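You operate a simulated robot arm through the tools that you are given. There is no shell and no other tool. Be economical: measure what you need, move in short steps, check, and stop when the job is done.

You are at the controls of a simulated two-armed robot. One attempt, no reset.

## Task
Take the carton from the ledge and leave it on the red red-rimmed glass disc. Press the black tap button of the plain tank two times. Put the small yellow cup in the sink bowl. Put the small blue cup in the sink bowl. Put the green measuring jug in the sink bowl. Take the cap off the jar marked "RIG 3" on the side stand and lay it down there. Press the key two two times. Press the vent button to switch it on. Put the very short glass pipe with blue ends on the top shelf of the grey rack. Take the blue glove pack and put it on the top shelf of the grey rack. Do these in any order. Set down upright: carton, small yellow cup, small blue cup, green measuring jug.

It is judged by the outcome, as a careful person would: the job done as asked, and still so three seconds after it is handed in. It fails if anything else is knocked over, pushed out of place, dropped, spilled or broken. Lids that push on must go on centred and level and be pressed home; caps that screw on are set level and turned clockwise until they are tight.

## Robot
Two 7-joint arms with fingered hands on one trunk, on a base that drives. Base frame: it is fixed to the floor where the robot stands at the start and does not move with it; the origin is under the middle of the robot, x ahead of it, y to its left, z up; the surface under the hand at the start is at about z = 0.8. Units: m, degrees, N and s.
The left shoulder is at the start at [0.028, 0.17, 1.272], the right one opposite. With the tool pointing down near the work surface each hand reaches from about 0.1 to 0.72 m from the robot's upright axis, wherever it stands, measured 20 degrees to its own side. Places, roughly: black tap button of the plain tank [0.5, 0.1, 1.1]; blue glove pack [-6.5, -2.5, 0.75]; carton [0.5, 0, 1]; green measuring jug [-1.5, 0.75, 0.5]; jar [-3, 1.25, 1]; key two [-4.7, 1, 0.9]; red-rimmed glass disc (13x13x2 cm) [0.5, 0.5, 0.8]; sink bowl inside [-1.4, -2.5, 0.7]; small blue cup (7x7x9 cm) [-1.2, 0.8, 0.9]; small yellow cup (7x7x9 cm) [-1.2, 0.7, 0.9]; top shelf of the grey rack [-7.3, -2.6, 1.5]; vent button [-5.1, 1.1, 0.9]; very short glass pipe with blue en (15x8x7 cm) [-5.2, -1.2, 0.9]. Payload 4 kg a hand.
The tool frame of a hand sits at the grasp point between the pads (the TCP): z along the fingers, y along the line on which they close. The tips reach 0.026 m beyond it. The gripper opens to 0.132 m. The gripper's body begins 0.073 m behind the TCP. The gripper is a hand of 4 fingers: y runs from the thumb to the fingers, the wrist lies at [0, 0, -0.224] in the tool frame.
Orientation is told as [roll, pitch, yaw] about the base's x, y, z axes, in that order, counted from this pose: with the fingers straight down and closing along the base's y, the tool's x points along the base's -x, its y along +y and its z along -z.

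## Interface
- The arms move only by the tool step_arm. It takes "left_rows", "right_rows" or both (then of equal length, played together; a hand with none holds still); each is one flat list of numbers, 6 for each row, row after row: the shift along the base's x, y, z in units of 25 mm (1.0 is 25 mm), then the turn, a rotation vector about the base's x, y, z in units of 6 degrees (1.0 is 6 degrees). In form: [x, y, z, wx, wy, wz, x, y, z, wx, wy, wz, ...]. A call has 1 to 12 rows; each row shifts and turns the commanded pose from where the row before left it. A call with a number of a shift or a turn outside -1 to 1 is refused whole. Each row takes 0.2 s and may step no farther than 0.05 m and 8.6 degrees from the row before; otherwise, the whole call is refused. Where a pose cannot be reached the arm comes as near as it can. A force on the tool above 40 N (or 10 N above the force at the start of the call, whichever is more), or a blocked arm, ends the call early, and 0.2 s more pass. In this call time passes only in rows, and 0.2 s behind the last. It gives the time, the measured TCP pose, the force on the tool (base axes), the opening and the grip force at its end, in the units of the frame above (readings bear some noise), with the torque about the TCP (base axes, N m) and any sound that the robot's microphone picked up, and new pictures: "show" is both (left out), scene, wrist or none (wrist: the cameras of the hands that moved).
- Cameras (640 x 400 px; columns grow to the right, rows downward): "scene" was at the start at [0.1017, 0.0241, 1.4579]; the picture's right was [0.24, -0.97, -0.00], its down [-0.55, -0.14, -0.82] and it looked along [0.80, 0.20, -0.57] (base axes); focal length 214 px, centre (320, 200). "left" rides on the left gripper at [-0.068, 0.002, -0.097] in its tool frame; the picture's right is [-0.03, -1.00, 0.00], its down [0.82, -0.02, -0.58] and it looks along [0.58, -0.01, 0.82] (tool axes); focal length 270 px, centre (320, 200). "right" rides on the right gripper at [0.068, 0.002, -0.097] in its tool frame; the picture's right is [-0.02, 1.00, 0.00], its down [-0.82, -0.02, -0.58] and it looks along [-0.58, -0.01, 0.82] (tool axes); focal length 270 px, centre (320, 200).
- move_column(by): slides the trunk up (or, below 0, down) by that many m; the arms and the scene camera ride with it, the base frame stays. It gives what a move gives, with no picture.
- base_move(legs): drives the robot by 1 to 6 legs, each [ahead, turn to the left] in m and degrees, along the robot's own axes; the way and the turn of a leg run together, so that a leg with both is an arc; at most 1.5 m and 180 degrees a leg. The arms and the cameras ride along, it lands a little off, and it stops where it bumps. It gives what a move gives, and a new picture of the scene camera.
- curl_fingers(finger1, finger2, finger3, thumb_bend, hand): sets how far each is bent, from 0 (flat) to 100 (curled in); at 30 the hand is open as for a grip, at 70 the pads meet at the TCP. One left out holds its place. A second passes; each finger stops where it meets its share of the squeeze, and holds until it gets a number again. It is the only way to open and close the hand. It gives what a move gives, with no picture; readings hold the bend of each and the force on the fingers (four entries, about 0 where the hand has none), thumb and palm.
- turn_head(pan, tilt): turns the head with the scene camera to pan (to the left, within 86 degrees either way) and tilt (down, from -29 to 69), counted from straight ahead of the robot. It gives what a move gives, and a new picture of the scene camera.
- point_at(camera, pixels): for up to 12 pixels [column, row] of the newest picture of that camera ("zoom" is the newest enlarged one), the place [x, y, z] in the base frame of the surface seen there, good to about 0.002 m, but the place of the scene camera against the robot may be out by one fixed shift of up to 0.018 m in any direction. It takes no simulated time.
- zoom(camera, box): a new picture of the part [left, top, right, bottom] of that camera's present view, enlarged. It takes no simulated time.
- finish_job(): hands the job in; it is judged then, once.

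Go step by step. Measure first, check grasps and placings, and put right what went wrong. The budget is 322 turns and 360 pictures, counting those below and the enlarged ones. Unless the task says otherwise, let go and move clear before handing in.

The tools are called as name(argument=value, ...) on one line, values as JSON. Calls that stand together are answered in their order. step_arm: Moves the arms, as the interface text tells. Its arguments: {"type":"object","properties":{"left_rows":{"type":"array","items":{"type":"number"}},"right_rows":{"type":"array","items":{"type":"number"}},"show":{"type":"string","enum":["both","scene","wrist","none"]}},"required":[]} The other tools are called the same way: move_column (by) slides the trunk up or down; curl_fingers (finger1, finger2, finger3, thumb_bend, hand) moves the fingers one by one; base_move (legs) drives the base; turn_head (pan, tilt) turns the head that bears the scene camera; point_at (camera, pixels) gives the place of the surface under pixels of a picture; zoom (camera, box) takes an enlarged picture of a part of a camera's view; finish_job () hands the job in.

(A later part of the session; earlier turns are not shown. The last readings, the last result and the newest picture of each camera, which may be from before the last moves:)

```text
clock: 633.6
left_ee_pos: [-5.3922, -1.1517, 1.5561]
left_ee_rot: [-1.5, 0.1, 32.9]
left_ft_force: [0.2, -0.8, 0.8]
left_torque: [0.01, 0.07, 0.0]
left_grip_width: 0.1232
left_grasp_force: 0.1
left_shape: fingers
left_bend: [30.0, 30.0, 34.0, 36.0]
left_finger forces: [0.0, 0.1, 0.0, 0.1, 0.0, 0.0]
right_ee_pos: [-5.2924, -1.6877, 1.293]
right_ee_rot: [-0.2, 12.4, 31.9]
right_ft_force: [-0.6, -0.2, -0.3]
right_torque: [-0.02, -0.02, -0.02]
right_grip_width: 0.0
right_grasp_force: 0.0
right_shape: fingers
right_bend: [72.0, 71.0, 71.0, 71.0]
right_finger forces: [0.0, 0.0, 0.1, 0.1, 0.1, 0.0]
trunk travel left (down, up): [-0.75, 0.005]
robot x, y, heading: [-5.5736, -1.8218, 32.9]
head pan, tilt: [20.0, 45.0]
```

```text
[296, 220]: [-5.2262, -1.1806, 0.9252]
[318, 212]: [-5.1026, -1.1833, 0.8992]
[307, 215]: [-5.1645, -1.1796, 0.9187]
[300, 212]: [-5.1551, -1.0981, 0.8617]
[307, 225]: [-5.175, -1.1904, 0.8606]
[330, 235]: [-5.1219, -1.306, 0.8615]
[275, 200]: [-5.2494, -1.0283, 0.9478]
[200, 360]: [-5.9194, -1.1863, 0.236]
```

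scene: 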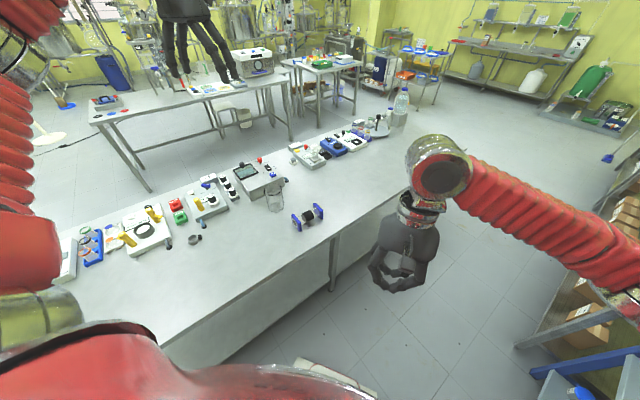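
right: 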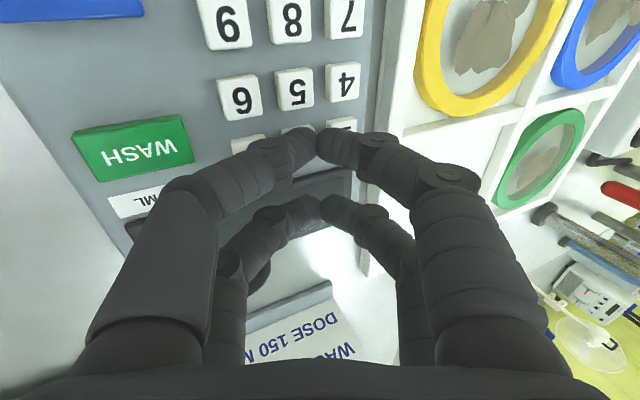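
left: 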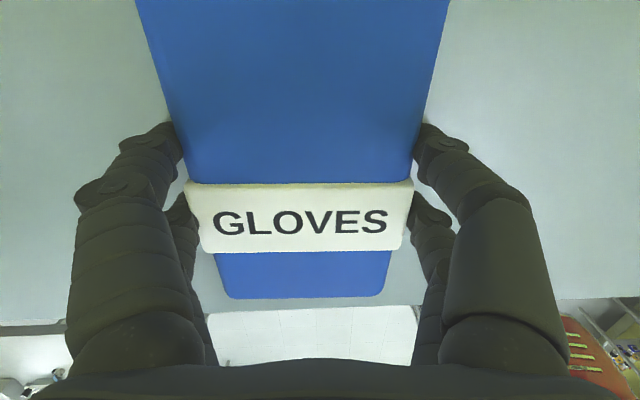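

Pipe centre about (-5.163,-1.165). Lowering the trunk to normal, driving 0.13 closer, and bringing the left hand over it, turned to close along y.

move_column(by=-0.25)

base_move(legs=[[0.13, 0]])

curl_fingers(hand="left", finger1=43, finger2=43, finger3=43, thumb_bend=43)

step_arm(left_rows=[0.8, -0.57, -0.8, 0, 0, -0.92, 0.8, -0.57, -0.8, 0, 0, -0.92, 0.8, -0.57, -0.8, 0, 0, -0.92, 0.8, -0.57, -0.8, 0, 0, -0.92, 0.8, -0.57, -0.8, 0, 0, -0.92, 0.8, -0.57, -0.8, 0, 0, -0.92], show="wrist")

```text
clock: 636.2
left_ee_pos: [-5.3722, -1.1778, 1.3051]
left_ee_rot: [-1.6, 0.2, 32.8]
left_ft_force: [-0.5, -0.2, -0.7]
left_torque: [0.0, -0.01, 0.02]
left_grip_width: 0.1231
left_grasp_force: 0.1
left_shape: fingers
left_bend: [30.0, 30.0, 34.0, 36.0]
left_finger forces: [0.1, 0.0, 0.1, 0.0, 0.1, 0.0]
right_ee_pos: [-5.2744, -1.7132, 1.0434]
right_ee_rot: [-0.3, 12.5, 31.8]
right_ft_force: [0.1, 0.1, 0.7]
right_torque: [0.0, 0.02, -0.03]
right_grip_width: 0.0
right_grasp_force: 0.0
right_shape: fingers
right_bend: [72.0, 71.0, 71.0, 71.0]
right_finger forces: [0.0, 0.0, 0.0, 0.1, 0.0, 0.0]
trunk travel left (down, up): [-0.5, 0.255]
robot x, y, heading: [-5.5734, -1.8238, 32.6]
head pan, tilt: [20.0, 45.0]
```

```text
clock: 637.5
left_ee_pos: [-5.2524, -1.1097, 1.3032]
left_ee_rot: [-1.5, 0.3, 32.2]
left_ft_force: [0.7, -0.8, -0.6]
left_torque: [-0.03, 0.13, -0.02]
left_grip_width: 0.1231
left_grasp_force: 0.0
left_shape: fingers
left_bend: [30.0, 30.0, 34.0, 36.0]
left_finger forces: [0.0, 0.1, 0.0, 0.0, 0.1, 0.0]
right_ee_pos: [-5.1585, -1.6439, 1.0412]
right_ee_rot: [-0.2, 12.8, 31.4]
right_ft_force: [0.8, -0.2, -0.2]
right_torque: [0.02, 0.1, -0.04]
right_grip_width: 0.0
right_grasp_force: 0.2
right_shape: fingers
right_bend: [72.0, 71.0, 71.0, 71.0]
right_finger forces: [0.1, 0.0, 0.0, 0.0, 0.0, 0.0]
trunk travel left (down, up): [-0.5, 0.255]
robot x, y, heading: [-5.4615, -1.7597, 32.9]
head pan, tilt: [20.0, 45.0]
```

scene: 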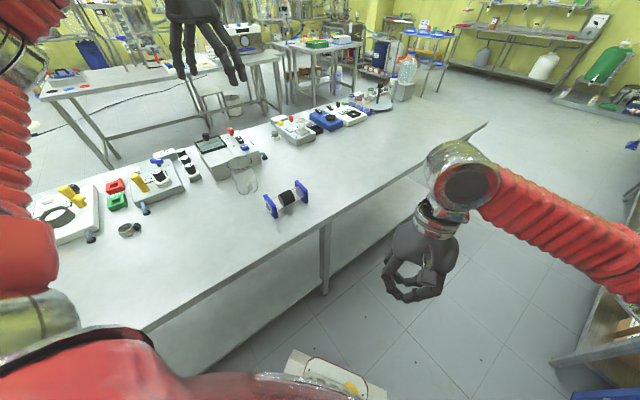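

```text
clock: 638.7
left_ee_pos: [-5.2832, -1.0756, 1.3032]
left_ee_rot: [-1.8, 0.2, 32.5]
left_ft_force: [0.3, -0.4, 0.5]
left_torque: [0.01, -0.05, 0.01]
left_grip_width: 0.0899
left_grasp_force: 0.0
left_shape: fingers
left_bend: [43.0, 43.0, 43.0, 43.0]
left_finger forces: [0.0, 0.1, 0.0, 0.0, 0.0, 0.1]
right_ee_pos: [-5.1857, -1.6113, 1.0436]
right_ee_rot: [-0.5, 12.5, 31.6]
right_ft_force: [-1.2, -0.1, -0.5]
right_torque: [0.03, -0.02, 0.04]
right_grip_width: 0.0001
right_grasp_force: 0.1
right_shape: fingers
right_bend: [72.0, 71.0, 71.0, 71.0]
right_finger forces: [0.1, 0.0, 0.1, 0.0, 0.0, 0.1]
trunk travel left (down, up): [-0.5, 0.255]
robot x, y, heading: [-5.4574, -1.7642, 32.7]
head pan, tilt: [20.0, 45.0]
stopped (left hand): the arm was blocked; the commanded pose is now the measured one
```

```text
clock: 640.1
left_ee_pos: [-5.1546, -1.1722, 1.1827]
left_ee_rot: [-1.6, 0.2, -0.7]
left_ft_force: [0.0, -0.7, 0.4]
left_torque: [-0.01, 0.02, -0.02]
left_grip_width: 0.0898
left_grasp_force: 0.0
left_shape: fingers
left_bend: [43.0, 43.0, 43.0, 43.0]
left_finger forces: [0.0, 0.0, 0.1, 0.1, 0.0, 0.0]
right_ee_pos: [-5.1789, -1.6196, 1.0426]
right_ee_rot: [-0.3, 12.6, 31.7]
right_ft_force: [-0.6, 0.2, 0.6]
right_torque: [-0.02, 0.03, 0.0]
right_grip_width: 0.0
right_grasp_force: 0.2
right_shape: fingers
right_bend: [72.0, 71.0, 71.0, 71.0]
right_finger forces: [0.1, 0.0, 0.0, 0.0, 0.0, 0.0]
trunk travel left (down, up): [-0.5, 0.255]
robot x, y, heading: [-5.4583, -1.7621, 33.0]
head pan, tilt: [20.0, 45.0]
```

left: 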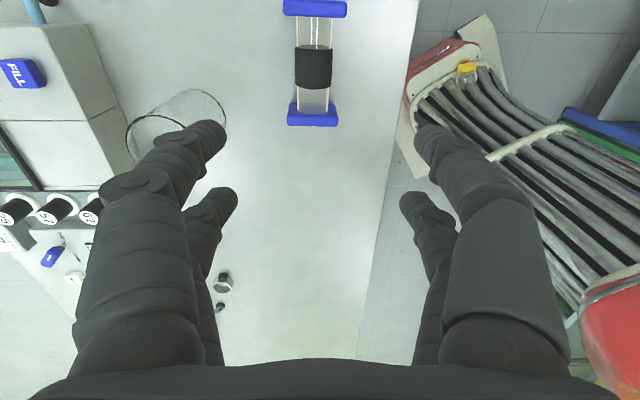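

The pipe is in view at (313,67). And notably, the RIG 3 jar (yellow cap) is lying on the robot's own base at (465,70). Measuring both.

point_at(camera="left", pixels=[[313, 67], [297, 67], [331, 67], [313, 10], [313, 115], [465, 68], [467, 80], [463, 85], [440, 60], [120, 120]])

zoom(camera="left", box=[400, 10, 540, 130])

```text
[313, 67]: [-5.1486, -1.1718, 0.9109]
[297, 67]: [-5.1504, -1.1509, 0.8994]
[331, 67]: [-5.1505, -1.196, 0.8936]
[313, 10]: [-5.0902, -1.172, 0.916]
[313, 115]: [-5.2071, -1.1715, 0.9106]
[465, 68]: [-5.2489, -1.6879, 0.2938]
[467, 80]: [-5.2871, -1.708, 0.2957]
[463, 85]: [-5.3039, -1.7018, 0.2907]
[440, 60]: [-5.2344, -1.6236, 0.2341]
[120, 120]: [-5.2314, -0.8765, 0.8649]
```

```text
3.33 times, centred on (470, 70) of left
```

zoom: 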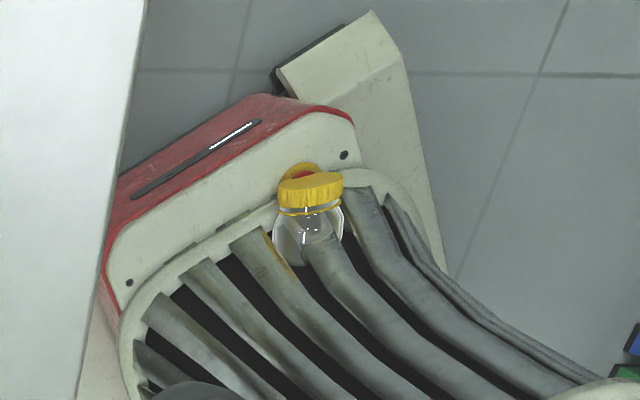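

The jar is resting on the base, reachable later. First the pipe: descending on its black band at (-5.149,-1.1725).

step_arm(left_rows=[0.2, 0, -1, 0, 0, 0, 0, 0, -1, 0, 0, 0, 0, 0, -1, 0, 0, 0, 0, 0, -1, 0, 0, 0, 0, 0, -1, 0, 0, 0, 0, 0, -1, 0, 0, 0, 0, 0, -1, 0, 0, 0, 0, 0, -1, 0, 0, 0, 0, 0, -1, 0, 0, 0, 0, 0, -1, 0, 0, 0, 0, 0, -1, 0, 0, 0, 0, 0, -0.7, 0, 0, 0], show="wrist")

curl_fingers(hand="left", finger1=64, finger2=64, finger3=64, thumb_bend=64)

```text
clock: 642.7
left_ee_pos: [-5.1516, -1.1702, 0.8945]
left_ee_rot: [-1.6, 0.3, -0.8]
left_ft_force: [0.0, 0.3, -0.3]
left_torque: [0.03, -0.01, -0.02]
left_grip_width: 0.0896
left_grasp_force: 0.0
left_shape: fingers
left_bend: [43.0, 43.0, 43.0, 43.0]
left_finger forces: [0.0, 0.0, 0.0, 0.0, 0.1, 0.0]
right_ee_pos: [-5.1801, -1.6204, 1.0443]
right_ee_rot: [-0.4, 12.6, 31.4]
right_ft_force: [0.2, 0.8, -0.1]
right_torque: [-0.02, 0.0, 0.02]
right_grip_width: 0.0
right_grasp_force: 0.1
right_shape: fingers
right_bend: [72.0, 71.0, 71.0, 71.0]
right_finger forces: [0.1, 0.0, 0.1, 0.0, 0.0, 0.0]
trunk travel left (down, up): [-0.5, 0.255]
robot x, y, heading: [-5.4602, -1.7634, 32.9]
head pan, tilt: [20.0, 45.0]
```

left: 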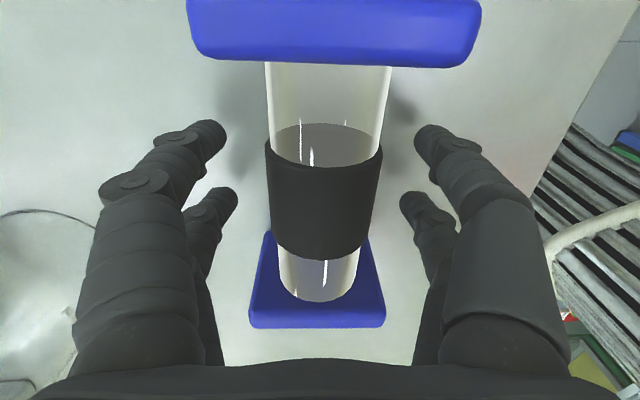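

```text
clock: 643.7
left_ee_pos: [-5.1525, -1.1699, 0.8952]
left_ee_rot: [-1.7, 0.2, -0.7]
left_ft_force: [-0.2, -0.4, 0.7]
left_torque: [-0.02, -0.03, 0.0]
left_grip_width: 0.0375
left_grasp_force: 9.3
left_shape: fingers
left_bend: [58.0, 58.0, 59.0, 61.0]
left_finger forces: [5.0, 4.4, 3.2, 0.0, 5.8, 0.2]
right_ee_pos: [-5.1797, -1.6203, 1.0429]
right_ee_rot: [-0.3, 12.6, 31.5]
right_ft_force: [0.2, -0.5, -0.5]
right_torque: [0.01, 0.02, -0.03]
right_grip_width: 0.0001
right_grasp_force: 0.0
right_shape: fingers
right_bend: [72.0, 71.0, 71.0, 71.0]
right_finger forces: [0.0, 0.1, 0.0, 0.0, 0.0, 0.1]
trunk travel left (down, up): [-0.5, 0.255]
robot x, y, heading: [-5.4636, -1.7601, 33.1]
head pan, tilt: [20.0, 45.0]
```

The pipe is gripped at the band. Squeezing a little more, lifting, and drawing it in.

curl_fingers(hand="left", finger1=67, finger2=67, finger3=67, thumb_bend=67)

step_arm(left_rows=[0, 0, 0.8, 0, 0, 0, 0, 0, 1, 0, 0, 0, 0, 0, 1, 0, 0, 0, 0, 0, 1, 0, 0, 0, 0, 0, 1, 0, 0, 0, -0.6, -0.9, 1, 0, 0, 0.9, -0.6, -0.9, 0.5, 0, 0, 0.9, -0.6, -0.9, 0.3, 0, 0, 0.9, -0.6, -0.9, 0, 0, 0, 0.9, -0.6, -0.9, 0, 0, 0, 0.9, -0.6, -0.9, 0, 0, 0, 0.9], show="wrist")

move_column(by=0.25)

```text
clock: 644.7
left_ee_pos: [-5.1519, -1.169, 0.8947]
left_ee_rot: [-1.6, 0.2, -0.7]
left_ft_force: [0.7, 0.6, -0.3]
left_torque: [0.0, -0.03, 0.03]
left_grip_width: 0.0363
left_grasp_force: 12.6
left_shape: fingers
left_bend: [58.0, 58.0, 61.0, 63.0]
left_finger forces: [6.6, 6.1, 4.5, 0.1, 8.0, 0.0]
right_ee_pos: [-5.1804, -1.6202, 1.0442]
right_ee_rot: [-0.3, 12.6, 31.4]
right_ft_force: [-0.5, 0.4, 0.1]
right_torque: [0.0, 0.02, 0.0]
right_grip_width: 0.0
right_grasp_force: 0.0
right_shape: fingers
right_bend: [72.0, 71.0, 71.0, 71.0]
right_finger forces: [0.0, 0.0, 0.1, 0.1, 0.1, 0.0]
trunk travel left (down, up): [-0.5, 0.255]
robot x, y, heading: [-5.4606, -1.7659, 33.1]
head pan, tilt: [20.0, 45.0]
```

```text
clock: 647.1
left_ee_pos: [-5.2406, -1.3064, 1.0596]
left_ee_rot: [-1.5, 0.2, 31.9]
left_ft_force: [0.4, 0.3, -1.8]
left_torque: [-0.02, -0.03, 0.02]
left_grip_width: 0.0364
left_grasp_force: 12.2
left_shape: fingers
left_bend: [58.0, 58.0, 61.0, 63.0]
left_finger forces: [6.6, 5.9, 4.4, 0.0, 7.7, 0.0]
right_ee_pos: [-5.1804, -1.6207, 1.043]
right_ee_rot: [-0.3, 12.6, 31.6]
right_ft_force: [0.2, -0.3, -0.9]
right_torque: [0.0, -0.01, 0.01]
right_grip_width: 0.0
right_grasp_force: 0.1
right_shape: fingers
right_bend: [72.0, 71.0, 71.0, 71.0]
right_finger forces: [0.0, 0.0, 0.1, 0.1, 0.1, 0.1]
trunk travel left (down, up): [-0.5, 0.255]
robot x, y, heading: [-5.4641, -1.7635, 33.3]
head pan, tilt: [20.0, 45.0]
```

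left: 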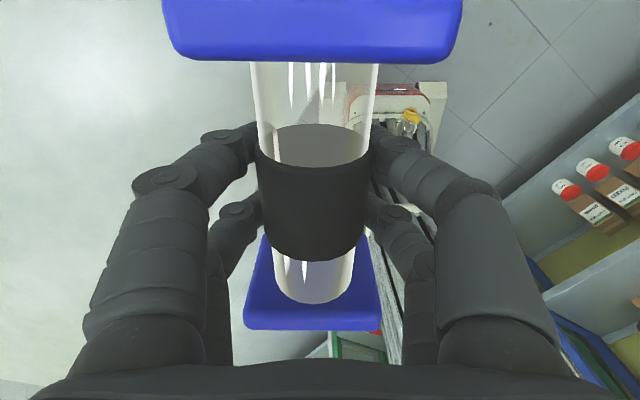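

```text
clock: 649.7
left_ee_pos: [-5.2407, -1.306, 1.3064]
left_ee_rot: [-1.5, 0.2, 31.6]
left_ft_force: [0.0, 0.5, -3.3]
left_torque: [-0.01, -0.03, -0.02]
left_grip_width: 0.0364
left_grasp_force: 12.1
left_shape: fingers
left_bend: [58.0, 58.0, 61.0, 63.0]
left_finger forces: [6.6, 5.8, 4.3, 0.1, 7.8, 0.0]
right_ee_pos: [-5.1797, -1.6208, 1.2918]
right_ee_rot: [-0.3, 12.7, 31.5]
right_ft_force: [0.0, 0.4, 0.8]
right_torque: [0.0, 0.0, 0.0]
right_grip_width: 0.0
right_grasp_force: 0.1
right_shape: fingers
right_bend: [72.0, 71.0, 71.0, 71.0]
right_finger forces: [0.1, 0.1, 0.0, 0.1, 0.0, 0.1]
trunk travel left (down, up): [-0.75, 0.005]
robot x, y, heading: [-5.4612, -1.7614, 33.2]
head pan, tilt: [20.0, 45.0]
```

Held well. Turning to face +x and driving backward along the aisle to the grey rack.

base_move(legs=[[0, -33], [-1.5, 0], [-0.7, 0], [0, -40]])

base_move(legs=[[0, -45]])

```text
clock: 652.8
left_ee_pos: [-5.0689, -1.5004, 1.3093]
left_ee_rot: [-1.5, 0.2, -1.1]
left_ft_force: [0.2, 1.0, -2.8]
left_torque: [-0.01, -0.01, 0.01]
left_grip_width: 0.036
left_grasp_force: 13.2
left_shape: fingers
left_bend: [58.0, 58.0, 61.0, 63.0]
left_finger forces: [6.7, 6.5, 4.7, 0.1, 8.0, 0.0]
right_ee_pos: [-5.1885, -1.798, 1.2948]
right_ee_rot: [-0.2, 12.5, -1.3]
right_ft_force: [-0.4, 0.0, 1.1]
right_torque: [0.02, 0.03, -0.02]
right_grip_width: 0.0002
right_grasp_force: 0.0
right_shape: fingers
right_bend: [72.0, 71.0, 71.0, 71.0]
right_finger forces: [0.0, 0.0, 0.0, 0.0, 0.1, 0.0]
trunk travel left (down, up): [-0.75, 0.005]
robot x, y, heading: [-5.5011, -1.7307, 2.8]
head pan, tilt: [20.0, 45.0]
stopped in leg 2: the robot was blocked; the commanded pose is now the measured one
```

scene: 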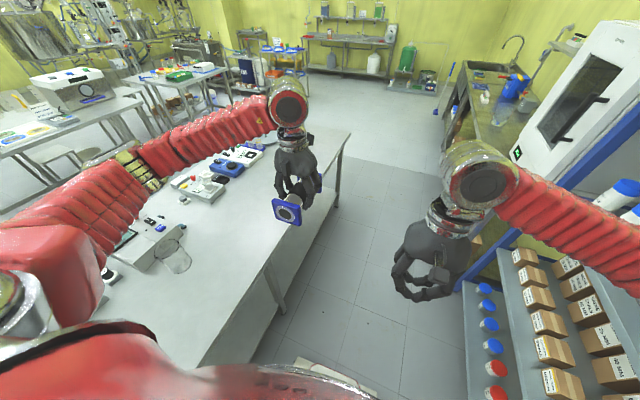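

```text
clock: 655.4
left_ee_pos: [-5.0258, -1.8648, 1.3083]
left_ee_rot: [-1.5, 0.3, -44.9]
left_ft_force: [0.0, 0.5, -2.0]
left_torque: [0.0, 0.02, 0.02]
left_grip_width: 0.0359
left_grasp_force: 12.2
left_shape: fingers
left_bend: [58.0, 58.0, 61.0, 63.0]
left_finger forces: [6.5, 6.1, 4.5, 0.0, 7.8, 0.1]
right_ee_pos: [-5.3185, -1.9962, 1.2944]
right_ee_rot: [-0.3, 12.6, -45.2]
right_ft_force: [0.8, 0.2, -0.2]
right_torque: [-0.01, 0.0, 0.03]
right_grip_width: 0.0004
right_grasp_force: 0.1
right_shape: fingers
right_bend: [72.0, 71.0, 71.0, 71.0]
right_finger forces: [0.0, 0.0, 0.0, 0.1, 0.0, 0.1]
trunk travel left (down, up): [-0.75, 0.005]
robot x, y, heading: [-5.4743, -1.7015, -41.2]
head pan, tilt: [20.0, 45.0]
```

scene: 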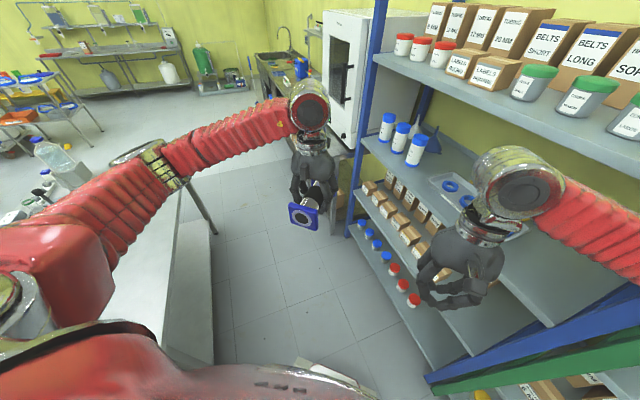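

Backing was blocked at the start (heading 3°). I'll instead turn right in steps to face -x and drive forward.

base_move(legs=[[0, -45]])

base_move(legs=[[0, -45]])

base_move(legs=[[0, -44], [1.5, 0], [0.55, 0]])

```text
clock: 658.2
left_ee_pos: [-5.2469, -2.1003, 1.308]
left_ee_rot: [-1.5, 0.3, -89.9]
left_ft_force: [0.6, -0.3, -2.5]
left_torque: [-0.02, 0.03, -0.02]
left_grip_width: 0.036
left_grasp_force: 12.3
left_shape: fingers
left_bend: [58.0, 58.0, 61.0, 63.0]
left_finger forces: [6.3, 6.0, 4.3, 0.1, 7.5, 0.1]
right_ee_pos: [-5.5458, -1.986, 1.2954]
right_ee_rot: [-0.2, 12.7, -90.1]
right_ft_force: [0.5, -0.6, 0.4]
right_torque: [-0.02, 0.04, -0.01]
right_grip_width: 0.0002
right_grasp_force: 0.0
right_shape: fingers
right_bend: [72.0, 71.0, 71.0, 71.0]
right_finger forces: [0.0, 0.0, 0.1, 0.0, 0.0, 0.0]
trunk travel left (down, up): [-0.75, 0.005]
robot x, y, heading: [-5.4461, -1.6704, -86.3]
head pan, tilt: [20.0, 45.0]
```

scene: 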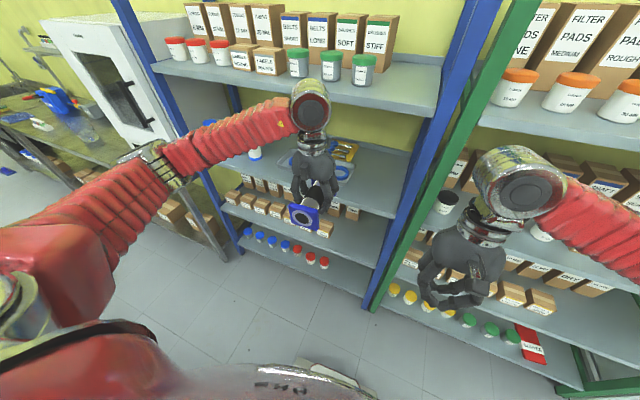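

```text
clock: 661.2
left_ee_pos: [-5.6069, -2.114, 1.3097]
left_ee_rot: [-1.4, 0.4, -134.5]
left_ft_force: [0.8, 0.9, -2.9]
left_torque: [0.0, 0.01, -0.01]
left_grip_width: 0.0353
left_grasp_force: 12.0
left_shape: fingers
left_bend: [58.0, 59.0, 61.0, 63.0]
left_finger forces: [6.8, 6.0, 4.5, 0.0, 7.7, 0.0]
right_ee_pos: [-5.7396, -1.8206, 1.2943]
right_ee_rot: [-0.3, 12.6, -134.8]
right_ft_force: [-0.3, 0.0, -0.3]
right_torque: [0.01, -0.04, 0.0]
right_grip_width: 0.0001
right_grasp_force: 0.1
right_shape: fingers
right_bend: [72.0, 71.0, 71.0, 71.0]
right_finger forces: [0.1, 0.0, 0.0, 0.0, 0.0, 0.1]
trunk travel left (down, up): [-0.75, 0.005]
robot x, y, heading: [-5.4088, -1.6952, -131.0]
head pan, tilt: [20.0, 45.0]
stopped in leg 1: the robot was blocked; the commanded pose is now the measured one
```

scene: 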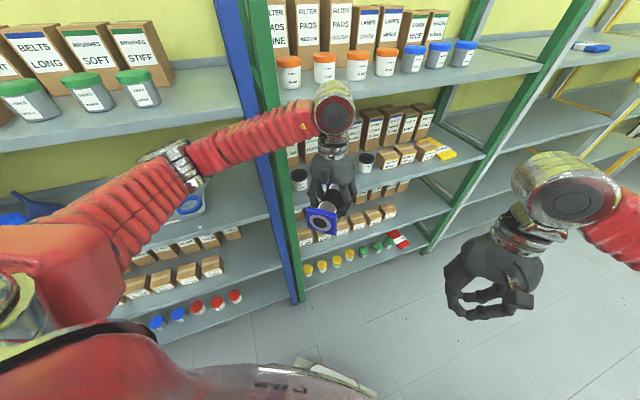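

```text
clock: 664.2
left_ee_pos: [-5.8467, -1.8621, 1.3099]
left_ee_rot: [-1.2, 0.2, -178.5]
left_ft_force: [0.4, 0.2, -1.7]
left_torque: [-0.03, -0.02, 0.01]
left_grip_width: 0.0349
left_grasp_force: 12.8
left_shape: fingers
left_bend: [58.0, 59.0, 61.0, 64.0]
left_finger forces: [6.6, 6.2, 4.4, 0.0, 7.5, 0.0]
right_ee_pos: [-5.7397, -1.5582, 1.2961]
right_ee_rot: [-0.1, 12.7, -178.8]
right_ft_force: [-0.4, 0.5, 0.0]
right_torque: [0.0, 0.01, -0.01]
right_grip_width: 0.0
right_grasp_force: 0.1
right_shape: fingers
right_bend: [72.0, 71.0, 71.0, 71.0]
right_finger forces: [0.0, 0.1, 0.0, 0.0, 0.0, 0.0]
trunk travel left (down, up): [-0.75, 0.005]
robot x, y, heading: [-5.4149, -1.7444, -174.6]
head pan, tilt: [20.0, 45.0]
stopped in leg 2: the robot was blocked; the commanded pose is now the measured one
```

scene: 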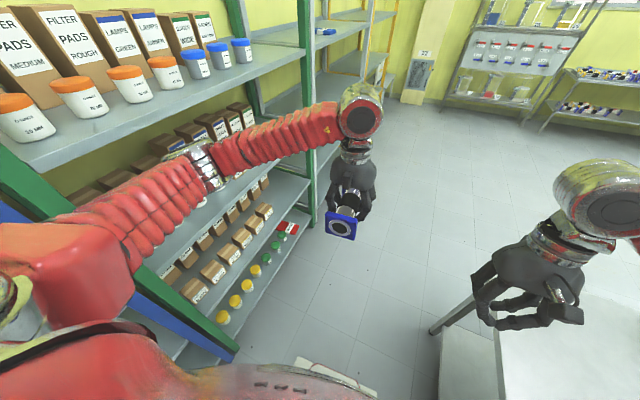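

point_at(camera="scene", pixels=[[205, 170], [180, 150], [240, 165], [300, 60], [290, 170], [120, 240]])

zoom(camera="scene", box=[60, 90, 340, 290])

```text
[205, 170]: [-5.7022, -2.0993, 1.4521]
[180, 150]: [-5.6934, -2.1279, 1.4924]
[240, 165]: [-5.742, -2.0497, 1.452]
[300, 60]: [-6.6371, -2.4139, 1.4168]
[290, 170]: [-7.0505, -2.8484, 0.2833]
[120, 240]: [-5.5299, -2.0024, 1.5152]
```

```text
2.00 times, centred on (200, 190) of scene
```

zoom: 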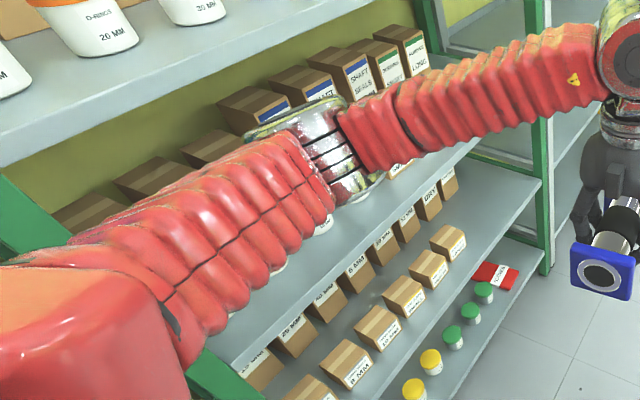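

The elbow is clear of the rack. Trying the drive again with a slight heading correction.

base_move(legs=[[0.3, -4], [1.4, 0], [0.4, 0]])

```text
clock: 675.0
left_ee_pos: [-7.9412, -1.8535, 1.3106]
left_ee_rot: [-1.5, 0.3, 176.8]
left_ft_force: [-0.1, 0.2, -2.7]
left_torque: [0.01, 0.04, -0.01]
left_grip_width: 0.035
left_grasp_force: 11.9
left_shape: fingers
left_bend: [58.0, 59.0, 61.0, 64.0]
left_finger forces: [6.6, 5.8, 4.1, 0.0, 7.2, 0.1]
right_ee_pos: [-7.8092, -1.5614, 1.2979]
right_ee_rot: [-0.1, 12.6, 176.5]
right_ft_force: [-0.1, -0.6, 0.0]
right_torque: [-0.01, -0.01, 0.0]
right_grip_width: 0.0
right_grasp_force: 0.1
right_shape: fingers
right_bend: [72.0, 71.0, 71.0, 71.0]
right_finger forces: [0.0, 0.1, 0.0, 0.0, 0.0, 0.0]
trunk travel left (down, up): [-0.75, 0.005]
robot x, y, heading: [-7.4927, -1.7683, -179.8]
head pan, tilt: [20.0, 45.0]
```

scene: 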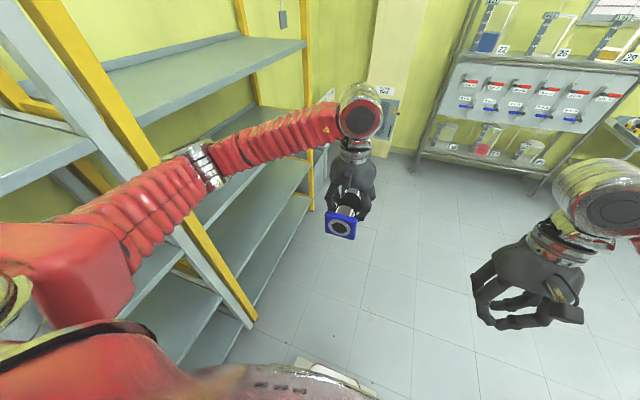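

Level with the rack again. Turning left to face it.

base_move(legs=[[0, 45]])

base_move(legs=[[0, 44]])

step_arm(left_rows=[0, 0, 1, 0, 0, 0, 0, 0, 1, 0, 0, 0, 0, 0, 1, 0, 0, 0, 0, 0, 1, 0, 0, 0, 0, 0, 1, 0, 0, 0, 0, 0, 1, 0, 0, 0, 0, 0, 1, 0, 0, 0, 0, 0, 1, 0, 0, 0, 0, 0, 1, 0, 0, 0, 0, 0, 1, 0, 0, 0], show="none")

```text
clock: 678.0
left_ee_pos: [-7.7479, -2.1443, 1.3114]
left_ee_rot: [-1.5, 0.2, -138.0]
left_ft_force: [0.7, 0.1, -1.6]
left_torque: [0.01, 0.0, -0.02]
left_grip_width: 0.034
left_grasp_force: 12.0
left_shape: fingers
left_bend: [57.0, 58.0, 62.0, 64.0]
left_finger forces: [6.5, 5.6, 3.9, 0.0, 6.9, 0.1]
right_ee_pos: [-7.8639, -1.8443, 1.2987]
right_ee_rot: [-0.3, 12.6, -138.1]
right_ft_force: [-0.5, 0.8, 1.1]
right_torque: [0.01, 0.02, -0.04]
right_grip_width: 0.0002
right_grasp_force: 0.1
right_shape: fingers
right_bend: [72.0, 71.0, 71.0, 71.0]
right_finger forces: [0.1, 0.0, 0.0, 0.0, 0.1, 0.0]
trunk travel left (down, up): [-0.75, 0.005]
robot x, y, heading: [-7.531, -1.7396, -134.4]
head pan, tilt: [20.0, 45.0]
stopped in leg 1: the robot was blocked; the commanded pose is now the measured one
```

scene: 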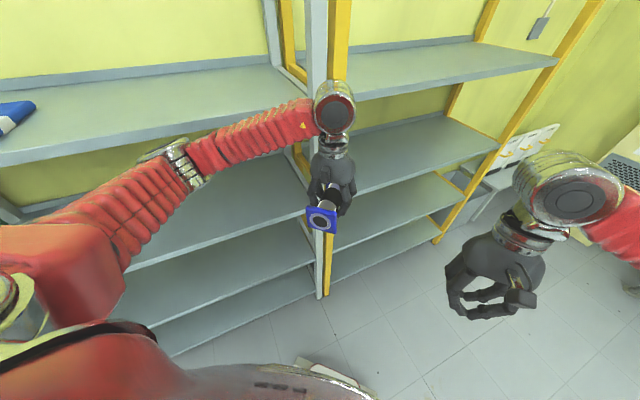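

```text
clock: 680.9
left_ee_pos: [-7.408, -2.187, 1.3133]
left_ee_rot: [-1.5, 0.3, -94.4]
left_ft_force: [0.6, -0.2, -1.6]
left_torque: [0.0, 0.07, 0.01]
left_grip_width: 0.0338
left_grasp_force: 11.2
left_shape: fingers
left_bend: [58.0, 59.0, 62.0, 64.0]
left_finger forces: [6.4, 5.5, 3.7, 0.0, 6.8, 0.0]
right_ee_pos: [-7.699, -2.05, 1.2993]
right_ee_rot: [-0.4, 12.6, -94.5]
right_ft_force: [-0.3, 0.1, 0.1]
right_torque: [-0.03, 0.04, 0.02]
right_grip_width: 0.0001
right_grasp_force: 0.0
right_shape: fingers
right_bend: [72.0, 71.0, 71.0, 71.0]
right_finger forces: [0.0, 0.0, 0.0, 0.0, 0.0, 0.1]
trunk travel left (down, up): [-0.75, 0.005]
robot x, y, heading: [-7.5743, -1.7428, -91.4]
head pan, tilt: [20.0, 45.0]
stopped in leg 1: the robot was blocked; the commanded pose is now the measured one
```

scene: 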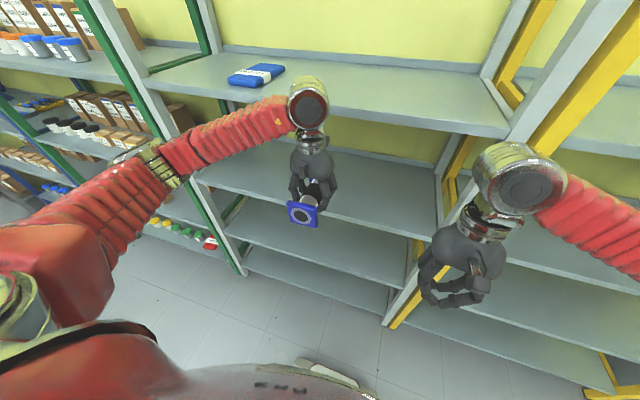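

```text
clock: 683.1
left_ee_pos: [-7.4105, -2.1863, 1.5659]
left_ee_rot: [-1.5, 0.2, -94.4]
left_ft_force: [0.2, -0.5, -2.5]
left_torque: [0.01, 0.0, 0.02]
left_grip_width: 0.0337
left_grasp_force: 11.1
left_shape: fingers
left_bend: [58.0, 59.0, 62.0, 64.0]
left_finger forces: [6.2, 5.2, 3.6, 0.0, 6.8, 0.0]
right_ee_pos: [-7.7006, -2.049, 1.299]
right_ee_rot: [-0.3, 12.7, -94.5]
right_ft_force: [0.4, 0.5, 0.9]
right_torque: [-0.03, -0.01, 0.03]
right_grip_width: 0.0
right_grasp_force: 0.0
right_shape: fingers
right_bend: [72.0, 71.0, 71.0, 71.0]
right_finger forces: [0.1, 0.0, 0.1, 0.0, 0.1, 0.0]
trunk travel left (down, up): [-0.75, 0.005]
robot x, y, heading: [-7.5731, -1.7417, -91.1]
head pan, tilt: [20.0, 45.0]
```

Clear above the shelf. Driving 0.2 and reaching the rest with the arm (the right hand must stay out of the rack).

base_move(legs=[[0.2, 0]])

step_arm(left_rows=[0, -0.9, 0, 0, 0, 0, 0, -0.9, 0, 0, 0, 0, 0, -0.9, 0, 0, 0, 0, 0, -0.9, 0, 0, 0, 0, 0, -0.9, 0, 0, 0, 0, 0, -0.9, 0, 0, 0, 0, 0, 0, -0.8, 0, 0, 0, 0, 0, -0.8, 0, 0, 0, 0, 0, -0.5, 0, 0, 0], show="wrist")

```text
clock: 684.7
left_ee_pos: [-7.4168, -2.3894, 1.5645]
left_ee_rot: [-1.5, 0.2, -94.6]
left_ft_force: [-0.2, -0.8, -2.4]
left_torque: [0.03, 0.02, 0.06]
left_grip_width: 0.0337
left_grasp_force: 10.1
left_shape: fingers
left_bend: [58.0, 59.0, 62.0, 64.0]
left_finger forces: [6.2, 5.2, 3.5, 0.0, 6.7, 0.1]
right_ee_pos: [-7.7065, -2.252, 1.2984]
right_ee_rot: [-0.3, 12.6, -94.7]
right_ft_force: [0.2, -0.4, 0.4]
right_torque: [0.01, -0.01, 0.02]
right_grip_width: 0.0004
right_grasp_force: 0.0
right_shape: fingers
right_bend: [72.0, 71.0, 71.0, 71.0]
right_finger forces: [0.0, 0.1, 0.0, 0.1, 0.1, 0.1]
trunk travel left (down, up): [-0.75, 0.005]
robot x, y, heading: [-7.5783, -1.9454, -91.7]
head pan, tilt: [20.0, 45.0]
```

scene: 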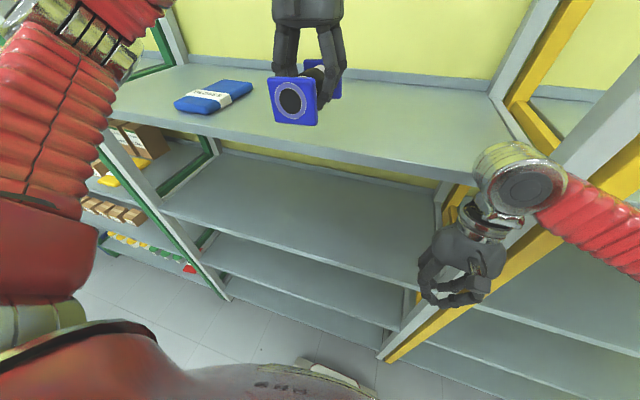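

```text
clock: 686.7
left_ee_pos: [-7.4154, -2.524, 1.5126]
left_ee_rot: [-1.5, 0.3, -94.7]
left_ft_force: [-0.5, 0.7, -2.1]
left_torque: [0.04, 0.03, 0.0]
left_grip_width: 0.0337
left_grasp_force: 10.7
left_shape: fingers
left_bend: [58.0, 59.0, 62.0, 64.0]
left_finger forces: [6.2, 5.1, 3.6, 0.0, 6.8, 0.0]
right_ee_pos: [-7.7052, -2.252, 1.3]
right_ee_rot: [-0.2, 12.6, -94.7]
right_ft_force: [0.0, 0.5, -0.4]
right_torque: [0.0, -0.03, 0.01]
right_grip_width: 0.0
right_grasp_force: 0.1
right_shape: fingers
right_bend: [72.0, 71.0, 71.0, 71.0]
right_finger forces: [0.0, 0.1, 0.1, 0.0, 0.1, 0.1]
trunk travel left (down, up): [-0.75, 0.005]
robot x, y, heading: [-7.577, -1.9439, -91.3]
head pan, tilt: [20.0, 45.0]
```

left: 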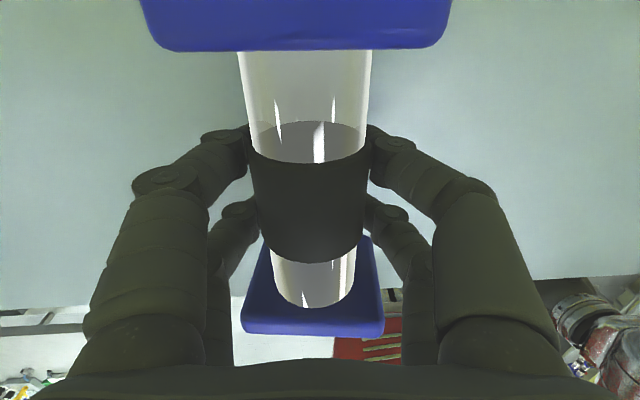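

Going 4 cm deeper for margin, then lowering to contact (expected TCP z about 1.505).

step_arm(left_rows=[0, -0.8, 0, 0, 0, 0, 0, -0.8, 0, 0, 0, 0, 0, 0, -0.25, 0, 0, 0, 0, 0, -0.15, 0, 0, 0], show="none")

```text
clock: 687.7
left_ee_pos: [-7.4149, -2.565, 1.504]
left_ee_rot: [-1.5, 0.3, -94.6]
left_ft_force: [0.3, 0.1, -1.2]
left_torque: [-0.04, -0.04, -0.01]
left_grip_width: 0.0333
left_grasp_force: 10.9
left_shape: fingers
left_bend: [58.0, 59.0, 62.0, 64.0]
left_finger forces: [5.8, 5.3, 4.1, 0.0, 6.4, 0.0]
right_ee_pos: [-7.7051, -2.252, 1.2992]
right_ee_rot: [-0.3, 12.7, -94.7]
right_ft_force: [0.3, 0.5, 0.6]
right_torque: [0.01, 0.01, -0.01]
right_grip_width: 0.0001
right_grasp_force: 0.1
right_shape: fingers
right_bend: [72.0, 71.0, 71.0, 71.0]
right_finger forces: [0.0, 0.0, 0.0, 0.0, 0.1, 0.0]
trunk travel left (down, up): [-0.75, 0.005]
robot x, y, heading: [-7.5767, -1.9462, -91.5]
head pan, tilt: [20.0, 45.0]
```

step_arm(left_rows=[0, 0, -0.15, 0, 0, 0, 0, 0, -0.12, 0, 0, 0], show="none")

```text
clock: 688.3
left_ee_pos: [-7.4176, -2.565, 1.4974]
left_ee_rot: [-1.6, -0.1, -94.5]
left_ft_force: [-1.9, -1.2, 6.2]
left_torque: [-0.12, -0.04, -0.04]
left_grip_width: 0.0317
left_grasp_force: 9.0
left_shape: fingers
left_bend: [60.0, 60.0, 62.0, 64.0]
left_finger forces: [4.0, 3.6, 3.5, 0.0, 7.3, 0.0]
right_ee_pos: [-7.7064, -2.2499, 1.2996]
right_ee_rot: [-0.3, 12.6, -94.8]
right_ft_force: [0.3, 0.8, 0.6]
right_torque: [0.0, -0.02, 0.03]
right_grip_width: 0.0
right_grasp_force: 0.1
right_shape: fingers
right_bend: [72.0, 71.0, 71.0, 71.0]
right_finger forces: [0.1, 0.1, 0.0, 0.0, 0.1, 0.0]
trunk travel left (down, up): [-0.75, 0.005]
robot x, y, heading: [-7.5729, -1.9436, -91.9]
head pan, tilt: [20.0, 45.0]
```

Contact. Releasing, lifting clear and backing away.

curl_fingers(hand="left", finger1=42, finger2=42, finger3=42, thumb_bend=42)

step_arm(left_rows=[0, 0, 0.5, 0, 0, 0, 0, 0, 0.9, 0, 0, 0, 0, 0, 0.9, 0, 0, 0, 0, 0, 0.9, 0, 0, 0, 0, 0, 0.6, 0, 0, 0, 0, 0.9, 0, 0, 0, 0, 0, 0.9, 0, 0, 0, 0, 0, 0.9, 0, 0, 0, 0, 0, 0.9, 0, 0, 0, 0], show="none")

base_move(legs=[[-0.35, 0]])

```text
clock: 689.3
left_ee_pos: [-7.4158, -2.5634, 1.4972]
left_ee_rot: [-1.5, 0.2, -94.5]
left_ft_force: [0.1, 0.8, -0.6]
left_torque: [-0.02, 0.02, 0.0]
left_grip_width: 0.0928
left_grasp_force: 0.0
left_shape: fingers
left_bend: [42.0, 42.0, 42.0, 42.0]
left_finger forces: [0.0, 0.0, 0.0, 0.1, 0.0, 0.1]
right_ee_pos: [-7.7066, -2.2505, 1.2989]
right_ee_rot: [-0.3, 12.7, -94.6]
right_ft_force: [-0.1, -0.5, 0.0]
right_torque: [0.03, 0.02, -0.04]
right_grip_width: 0.0
right_grasp_force: 0.2
right_shape: fingers
right_bend: [72.0, 71.0, 71.0, 71.0]
right_finger forces: [0.0, 0.0, 0.0, 0.1, 0.1, 0.0]
trunk travel left (down, up): [-0.75, 0.005]
robot x, y, heading: [-7.5802, -1.9464, -91.7]
head pan, tilt: [20.0, 45.0]
```

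```text
clock: 691.3
left_ee_pos: [-7.417, -2.4731, 1.591]
left_ee_rot: [-1.7, 0.2, -94.5]
left_ft_force: [0.3, -0.4, 0.5]
left_torque: [0.0, 0.03, -0.03]
left_grip_width: 0.0924
left_grasp_force: 0.1
left_shape: fingers
left_bend: [42.0, 42.0, 42.0, 42.0]
left_finger forces: [0.0, 0.0, 0.0, 0.0, 0.1, 0.1]
right_ee_pos: [-7.7058, -2.2499, 1.2996]
right_ee_rot: [-0.4, 12.6, -94.7]
right_ft_force: [0.0, 1.1, -0.1]
right_torque: [0.01, 0.02, 0.0]
right_grip_width: 0.0
right_grasp_force: 0.1
right_shape: fingers
right_bend: [72.0, 71.0, 71.0, 71.0]
right_finger forces: [0.0, 0.0, 0.0, 0.0, 0.0, 0.0]
trunk travel left (down, up): [-0.75, 0.005]
robot x, y, heading: [-7.5781, -1.9411, -91.6]
head pan, tilt: [20.0, 45.0]
```

```text
clock: 693.6
left_ee_pos: [-7.4096, -2.126, 1.5914]
left_ee_rot: [-1.4, 0.2, -94.8]
left_ft_force: [-0.3, -0.2, -0.7]
left_torque: [-0.03, 0.01, -0.01]
left_grip_width: 0.0926
left_grasp_force: 0.1
left_shape: fingers
left_bend: [42.0, 42.0, 42.0, 42.0]
left_finger forces: [0.0, 0.1, 0.0, 0.0, 0.1, 0.0]
right_ee_pos: [-7.6974, -1.8997, 1.2998]
right_ee_rot: [-0.3, 12.6, -94.9]
right_ft_force: [1.0, -0.3, -0.3]
right_torque: [-0.02, 0.0, -0.03]
right_grip_width: 0.0
right_grasp_force: 0.0
right_shape: fingers
right_bend: [72.0, 71.0, 71.0, 71.0]
right_finger forces: [0.1, 0.1, 0.0, 0.0, 0.0, 0.1]
trunk travel left (down, up): [-0.75, 0.005]
robot x, y, heading: [-7.5655, -1.5934, -91.8]
head pan, tilt: [20.0, 45.0]
```

scene: 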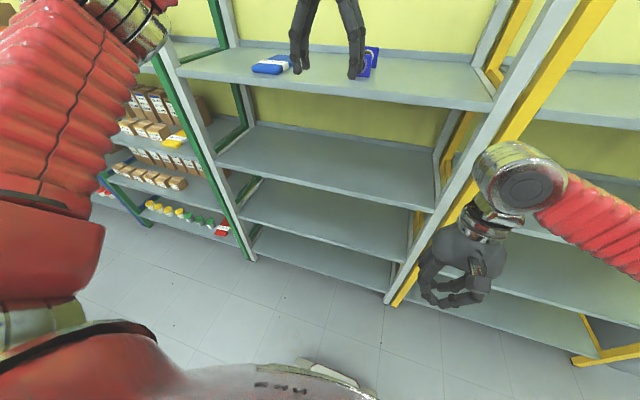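

The pipe is on the shelf with the gloves. Now the jar riding on the robot's base: I'll move the right hand aside, lower the trunk fully, and bring the left hand above the jar.

step_arm(right_rows=[-1, -0.2, 0, 0, 0, 0, -1, -0.2, 0, 0, 0, 0, -1, -0.2, 0, 0, 0, 0, -1, -0.2, 0, 0, 0, 0, -1, 0, 0, 0, 0, 0, -1, 0, 0, 0, 0, 0, -1, 0, 0, 0, 0, 0, -1, 0, 0, 0, 0, 0, -1, 0, 0, 0, 0, 0, -1, 0, 0, 0, 0, 0], show="none")

move_column(by=-0.4)

move_column(by=-0.25)

step_arm(left_rows=[-0.7, 1, -0.3, 0, 0, 0, -0.7, 1, -0.3, 0, 0, 0, -0.7, 1, -0.3, 0, 0, 0, -0.7, 1, -0.3, 0, 0, 0, -0.7, 1, -0.3, 0, 0, 0, -0.7, 1, -0.3, 0, 0, 0, -0.7, 1, -0.3, 0, 0, 0, -0.7, 1, -0.3, 0, 0, 0, -0.7, 1, -0.3, 0, 0, 0, -0.7, 1, -0.3, 0, 0, 0], show="wrist")

```text
clock: 695.8
left_ee_pos: [-7.4112, -2.125, 1.5932]
left_ee_rot: [-1.5, 0.2, -94.8]
left_ft_force: [0.2, 0.1, -1.0]
left_torque: [-0.04, 0.0, -0.02]
left_grip_width: 0.0927
left_grasp_force: 0.1
left_shape: fingers
left_bend: [42.0, 42.0, 42.0, 42.0]
left_finger forces: [0.0, 0.1, 0.0, 0.1, 0.1, 0.0]
right_ee_pos: [-7.948, -1.9181, 1.2989]
right_ee_rot: [-0.2, 12.6, -94.8]
right_ft_force: [-0.4, 0.5, 0.3]
right_torque: [-0.01, 0.03, -0.01]
right_grip_width: 0.0
right_grasp_force: 0.0
right_shape: fingers
right_bend: [72.0, 71.0, 71.0, 71.0]
right_finger forces: [0.0, 0.0, 0.0, 0.1, 0.0, 0.1]
trunk travel left (down, up): [-0.75, 0.005]
robot x, y, heading: [-7.5696, -1.5922, -91.7]
head pan, tilt: [20.0, 45.0]
```

```text
clock: 699.6
left_ee_pos: [-7.4097, -2.1245, 1.1926]
left_ee_rot: [-1.5, 0.2, -94.8]
left_ft_force: [0.1, 0.0, -0.1]
left_torque: [0.04, 0.0, -0.02]
left_grip_width: 0.0924
left_grasp_force: 0.0
left_shape: fingers
left_bend: [42.0, 42.0, 42.0, 42.0]
left_finger forces: [0.1, 0.1, 0.0, 0.0, 0.0, 0.0]
right_ee_pos: [-7.9479, -1.9194, 0.8997]
right_ee_rot: [-0.4, 12.6, -94.9]
right_ft_force: [0.0, -0.2, -0.3]
right_torque: [-0.02, 0.03, 0.02]
right_grip_width: 0.0001
right_grasp_force: 0.0
right_shape: fingers
right_bend: [72.0, 71.0, 71.0, 71.0]
right_finger forces: [0.0, 0.1, 0.0, 0.0, 0.1, 0.0]
trunk travel left (down, up): [-0.35, 0.405]
robot x, y, heading: [-7.565, -1.5961, -91.9]
head pan, tilt: [20.0, 45.0]
```

```text
clock: 702.2
left_ee_pos: [-7.409, -2.124, 0.9429]
left_ee_rot: [-1.5, 0.2, -94.7]
left_ft_force: [0.5, 0.2, 0.8]
left_torque: [0.02, 0.0, 0.01]
left_grip_width: 0.0925
left_grasp_force: 0.1
left_shape: fingers
left_bend: [42.0, 42.0, 42.0, 42.0]
left_finger forces: [0.0, 0.1, 0.0, 0.1, 0.1, 0.0]
right_ee_pos: [-7.9475, -1.919, 0.651]
right_ee_rot: [-0.3, 12.5, -94.8]
right_ft_force: [-0.8, -0.3, -0.3]
right_torque: [0.05, 0.01, -0.02]
right_grip_width: 0.0
right_grasp_force: 0.0
right_shape: fingers
right_bend: [72.0, 71.0, 71.0, 71.0]
right_finger forces: [0.0, 0.0, 0.0, 0.0, 0.1, 0.0]
trunk travel left (down, up): [-0.1, 0.655]
robot x, y, heading: [-7.5653, -1.5955, -91.9]
head pan, tilt: [20.0, 45.0]
```

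```text
clock: 704.5
left_ee_pos: [-7.5813, -1.8835, 0.8707]
left_ee_rot: [-1.8, 0.7, -93.2]
left_ft_force: [6.3, -6.1, -0.4]
left_torque: [1.2, 1.15, -0.13]
left_grip_width: 0.0926
left_grasp_force: 0.1
left_shape: fingers
left_bend: [42.0, 42.0, 42.0, 42.0]
left_finger forces: [0.1, 0.0, 0.0, 0.1, 0.0, 0.0]
right_ee_pos: [-7.9472, -1.92, 0.651]
right_ee_rot: [-0.3, 12.6, -94.7]
right_ft_force: [0.1, 0.6, 0.5]
right_torque: [-0.02, -0.01, -0.01]
right_grip_width: 0.0001
right_grasp_force: 0.0
right_shape: fingers
right_bend: [72.0, 71.0, 71.0, 71.0]
right_finger forces: [0.1, 0.0, 0.0, 0.1, 0.0, 0.1]
trunk travel left (down, up): [-0.1, 0.655]
robot x, y, heading: [-7.569, -1.5947, -91.9]
head pan, tilt: [20.0, 45.0]
stopped in row 10 (left hand): the force on the tool passed its limit at 58 N (the readings are from after the stop); the commanded pose is now the measured one
```

left: 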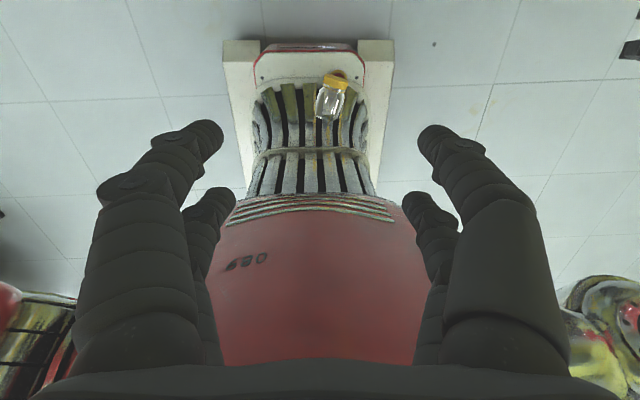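

point_at(camera="left", pixels=[[334, 78], [330, 105], [345, 95], [318, 90], [306, 48], [320, 160]])

zoom(camera="left", box=[270, 40, 400, 140])

```text
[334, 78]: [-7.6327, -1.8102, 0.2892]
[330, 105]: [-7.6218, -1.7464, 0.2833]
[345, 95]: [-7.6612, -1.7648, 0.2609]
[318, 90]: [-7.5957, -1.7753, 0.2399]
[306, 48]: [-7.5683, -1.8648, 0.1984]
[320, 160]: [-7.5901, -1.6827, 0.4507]
```

```text
4.00 times, centred on (335, 90) of left
```

zoom: 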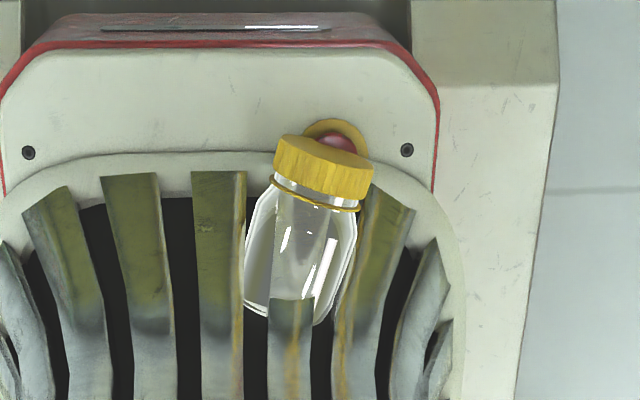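

The jar lies on the front of the base: cap at (-7.633,-1.81,0.289), body toward the robot. I'll move the left hand forward clear of the chest, then down, to reach it from the front.

step_arm(left_rows=[0, -0.9, 0, 0, 0, 0, -0.4, -0.9, 0, 0, 0, 0, -0.4, -0.9, 0, 0, 0, 0, -0.4, -0.9, 0, 0, 0, 0, -0.4, -0.9, -0.5, 0, 0, 0, 0, 0, -1, 0, 0, 0, 0, 0, -1, 0, 0, 0, 0, 0, -1, 0, 0, 0, 0, 0, -1, 0, 0, 0, 0, 0, -1, 0, 0, 0, 0, 0, -1, 0, 0, 0, 0, 0, -1, 0, 0, 0], show="none")

step_arm(left_rows=[0, 0, -1, 0, 0, 0, 0, 0, -1, 0, 0, 0, 0, 0, -1, 0, 0, 0, 0, 0, -1, 0, 0, 0, 0, 0, -1, 0, 0, 0, 0, 0, -1, 0, 0, 0, 0, 0, -1, 0, 0, 0, 0, 0, -1, 0, 0, 0, 0, 0, -1, 0, 0, 0, 0, 0, -1, 0, 0, 0], show="none")

```text
clock: 707.1
left_ee_pos: [-7.6235, -1.9927, 0.6812]
left_ee_rot: [-1.7, 0.6, -93.4]
left_ft_force: [-0.3, -0.1, -0.9]
left_torque: [-0.01, 0.01, 0.04]
left_grip_width: 0.0927
left_grasp_force: 0.1
left_shape: fingers
left_bend: [42.0, 42.0, 42.0, 42.0]
left_finger forces: [0.1, 0.1, 0.0, 0.0, 0.0, 0.1]
right_ee_pos: [-7.947, -1.9191, 0.6497]
right_ee_rot: [-0.3, 12.5, -94.9]
right_ft_force: [-0.9, 0.4, -0.2]
right_torque: [0.01, -0.03, 0.01]
right_grip_width: 0.0
right_grasp_force: 0.2
right_shape: fingers
right_bend: [72.0, 71.0, 71.0, 71.0]
right_finger forces: [0.0, 0.0, 0.1, 0.1, 0.0, 0.0]
trunk travel left (down, up): [-0.1, 0.655]
robot x, y, heading: [-7.5695, -1.5923, -91.7]
head pan, tilt: [20.0, 45.0]
```

```text
clock: 709.3
left_ee_pos: [-7.6233, -1.9955, 0.4332]
left_ee_rot: [-1.7, 0.7, -93.4]
left_ft_force: [0.4, 0.4, -0.2]
left_torque: [-0.02, -0.01, 0.01]
left_grip_width: 0.0923
left_grasp_force: 0.1
left_shape: fingers
left_bend: [42.0, 42.0, 42.0, 42.0]
left_finger forces: [0.0, 0.1, 0.1, 0.0, 0.0, 0.0]
right_ee_pos: [-7.947, -1.92, 0.6505]
right_ee_rot: [-0.3, 12.5, -94.8]
right_ft_force: [-0.8, 0.1, 0.3]
right_torque: [0.0, -0.01, -0.03]
right_grip_width: 0.0
right_grasp_force: 0.1
right_shape: fingers
right_bend: [72.0, 71.0, 71.0, 71.0]
right_finger forces: [0.0, 0.0, 0.0, 0.0, 0.0, 0.1]
trunk travel left (down, up): [-0.1, 0.655]
robot x, y, heading: [-7.5664, -1.5945, -91.8]
head pan, tilt: [20.0, 45.0]
```

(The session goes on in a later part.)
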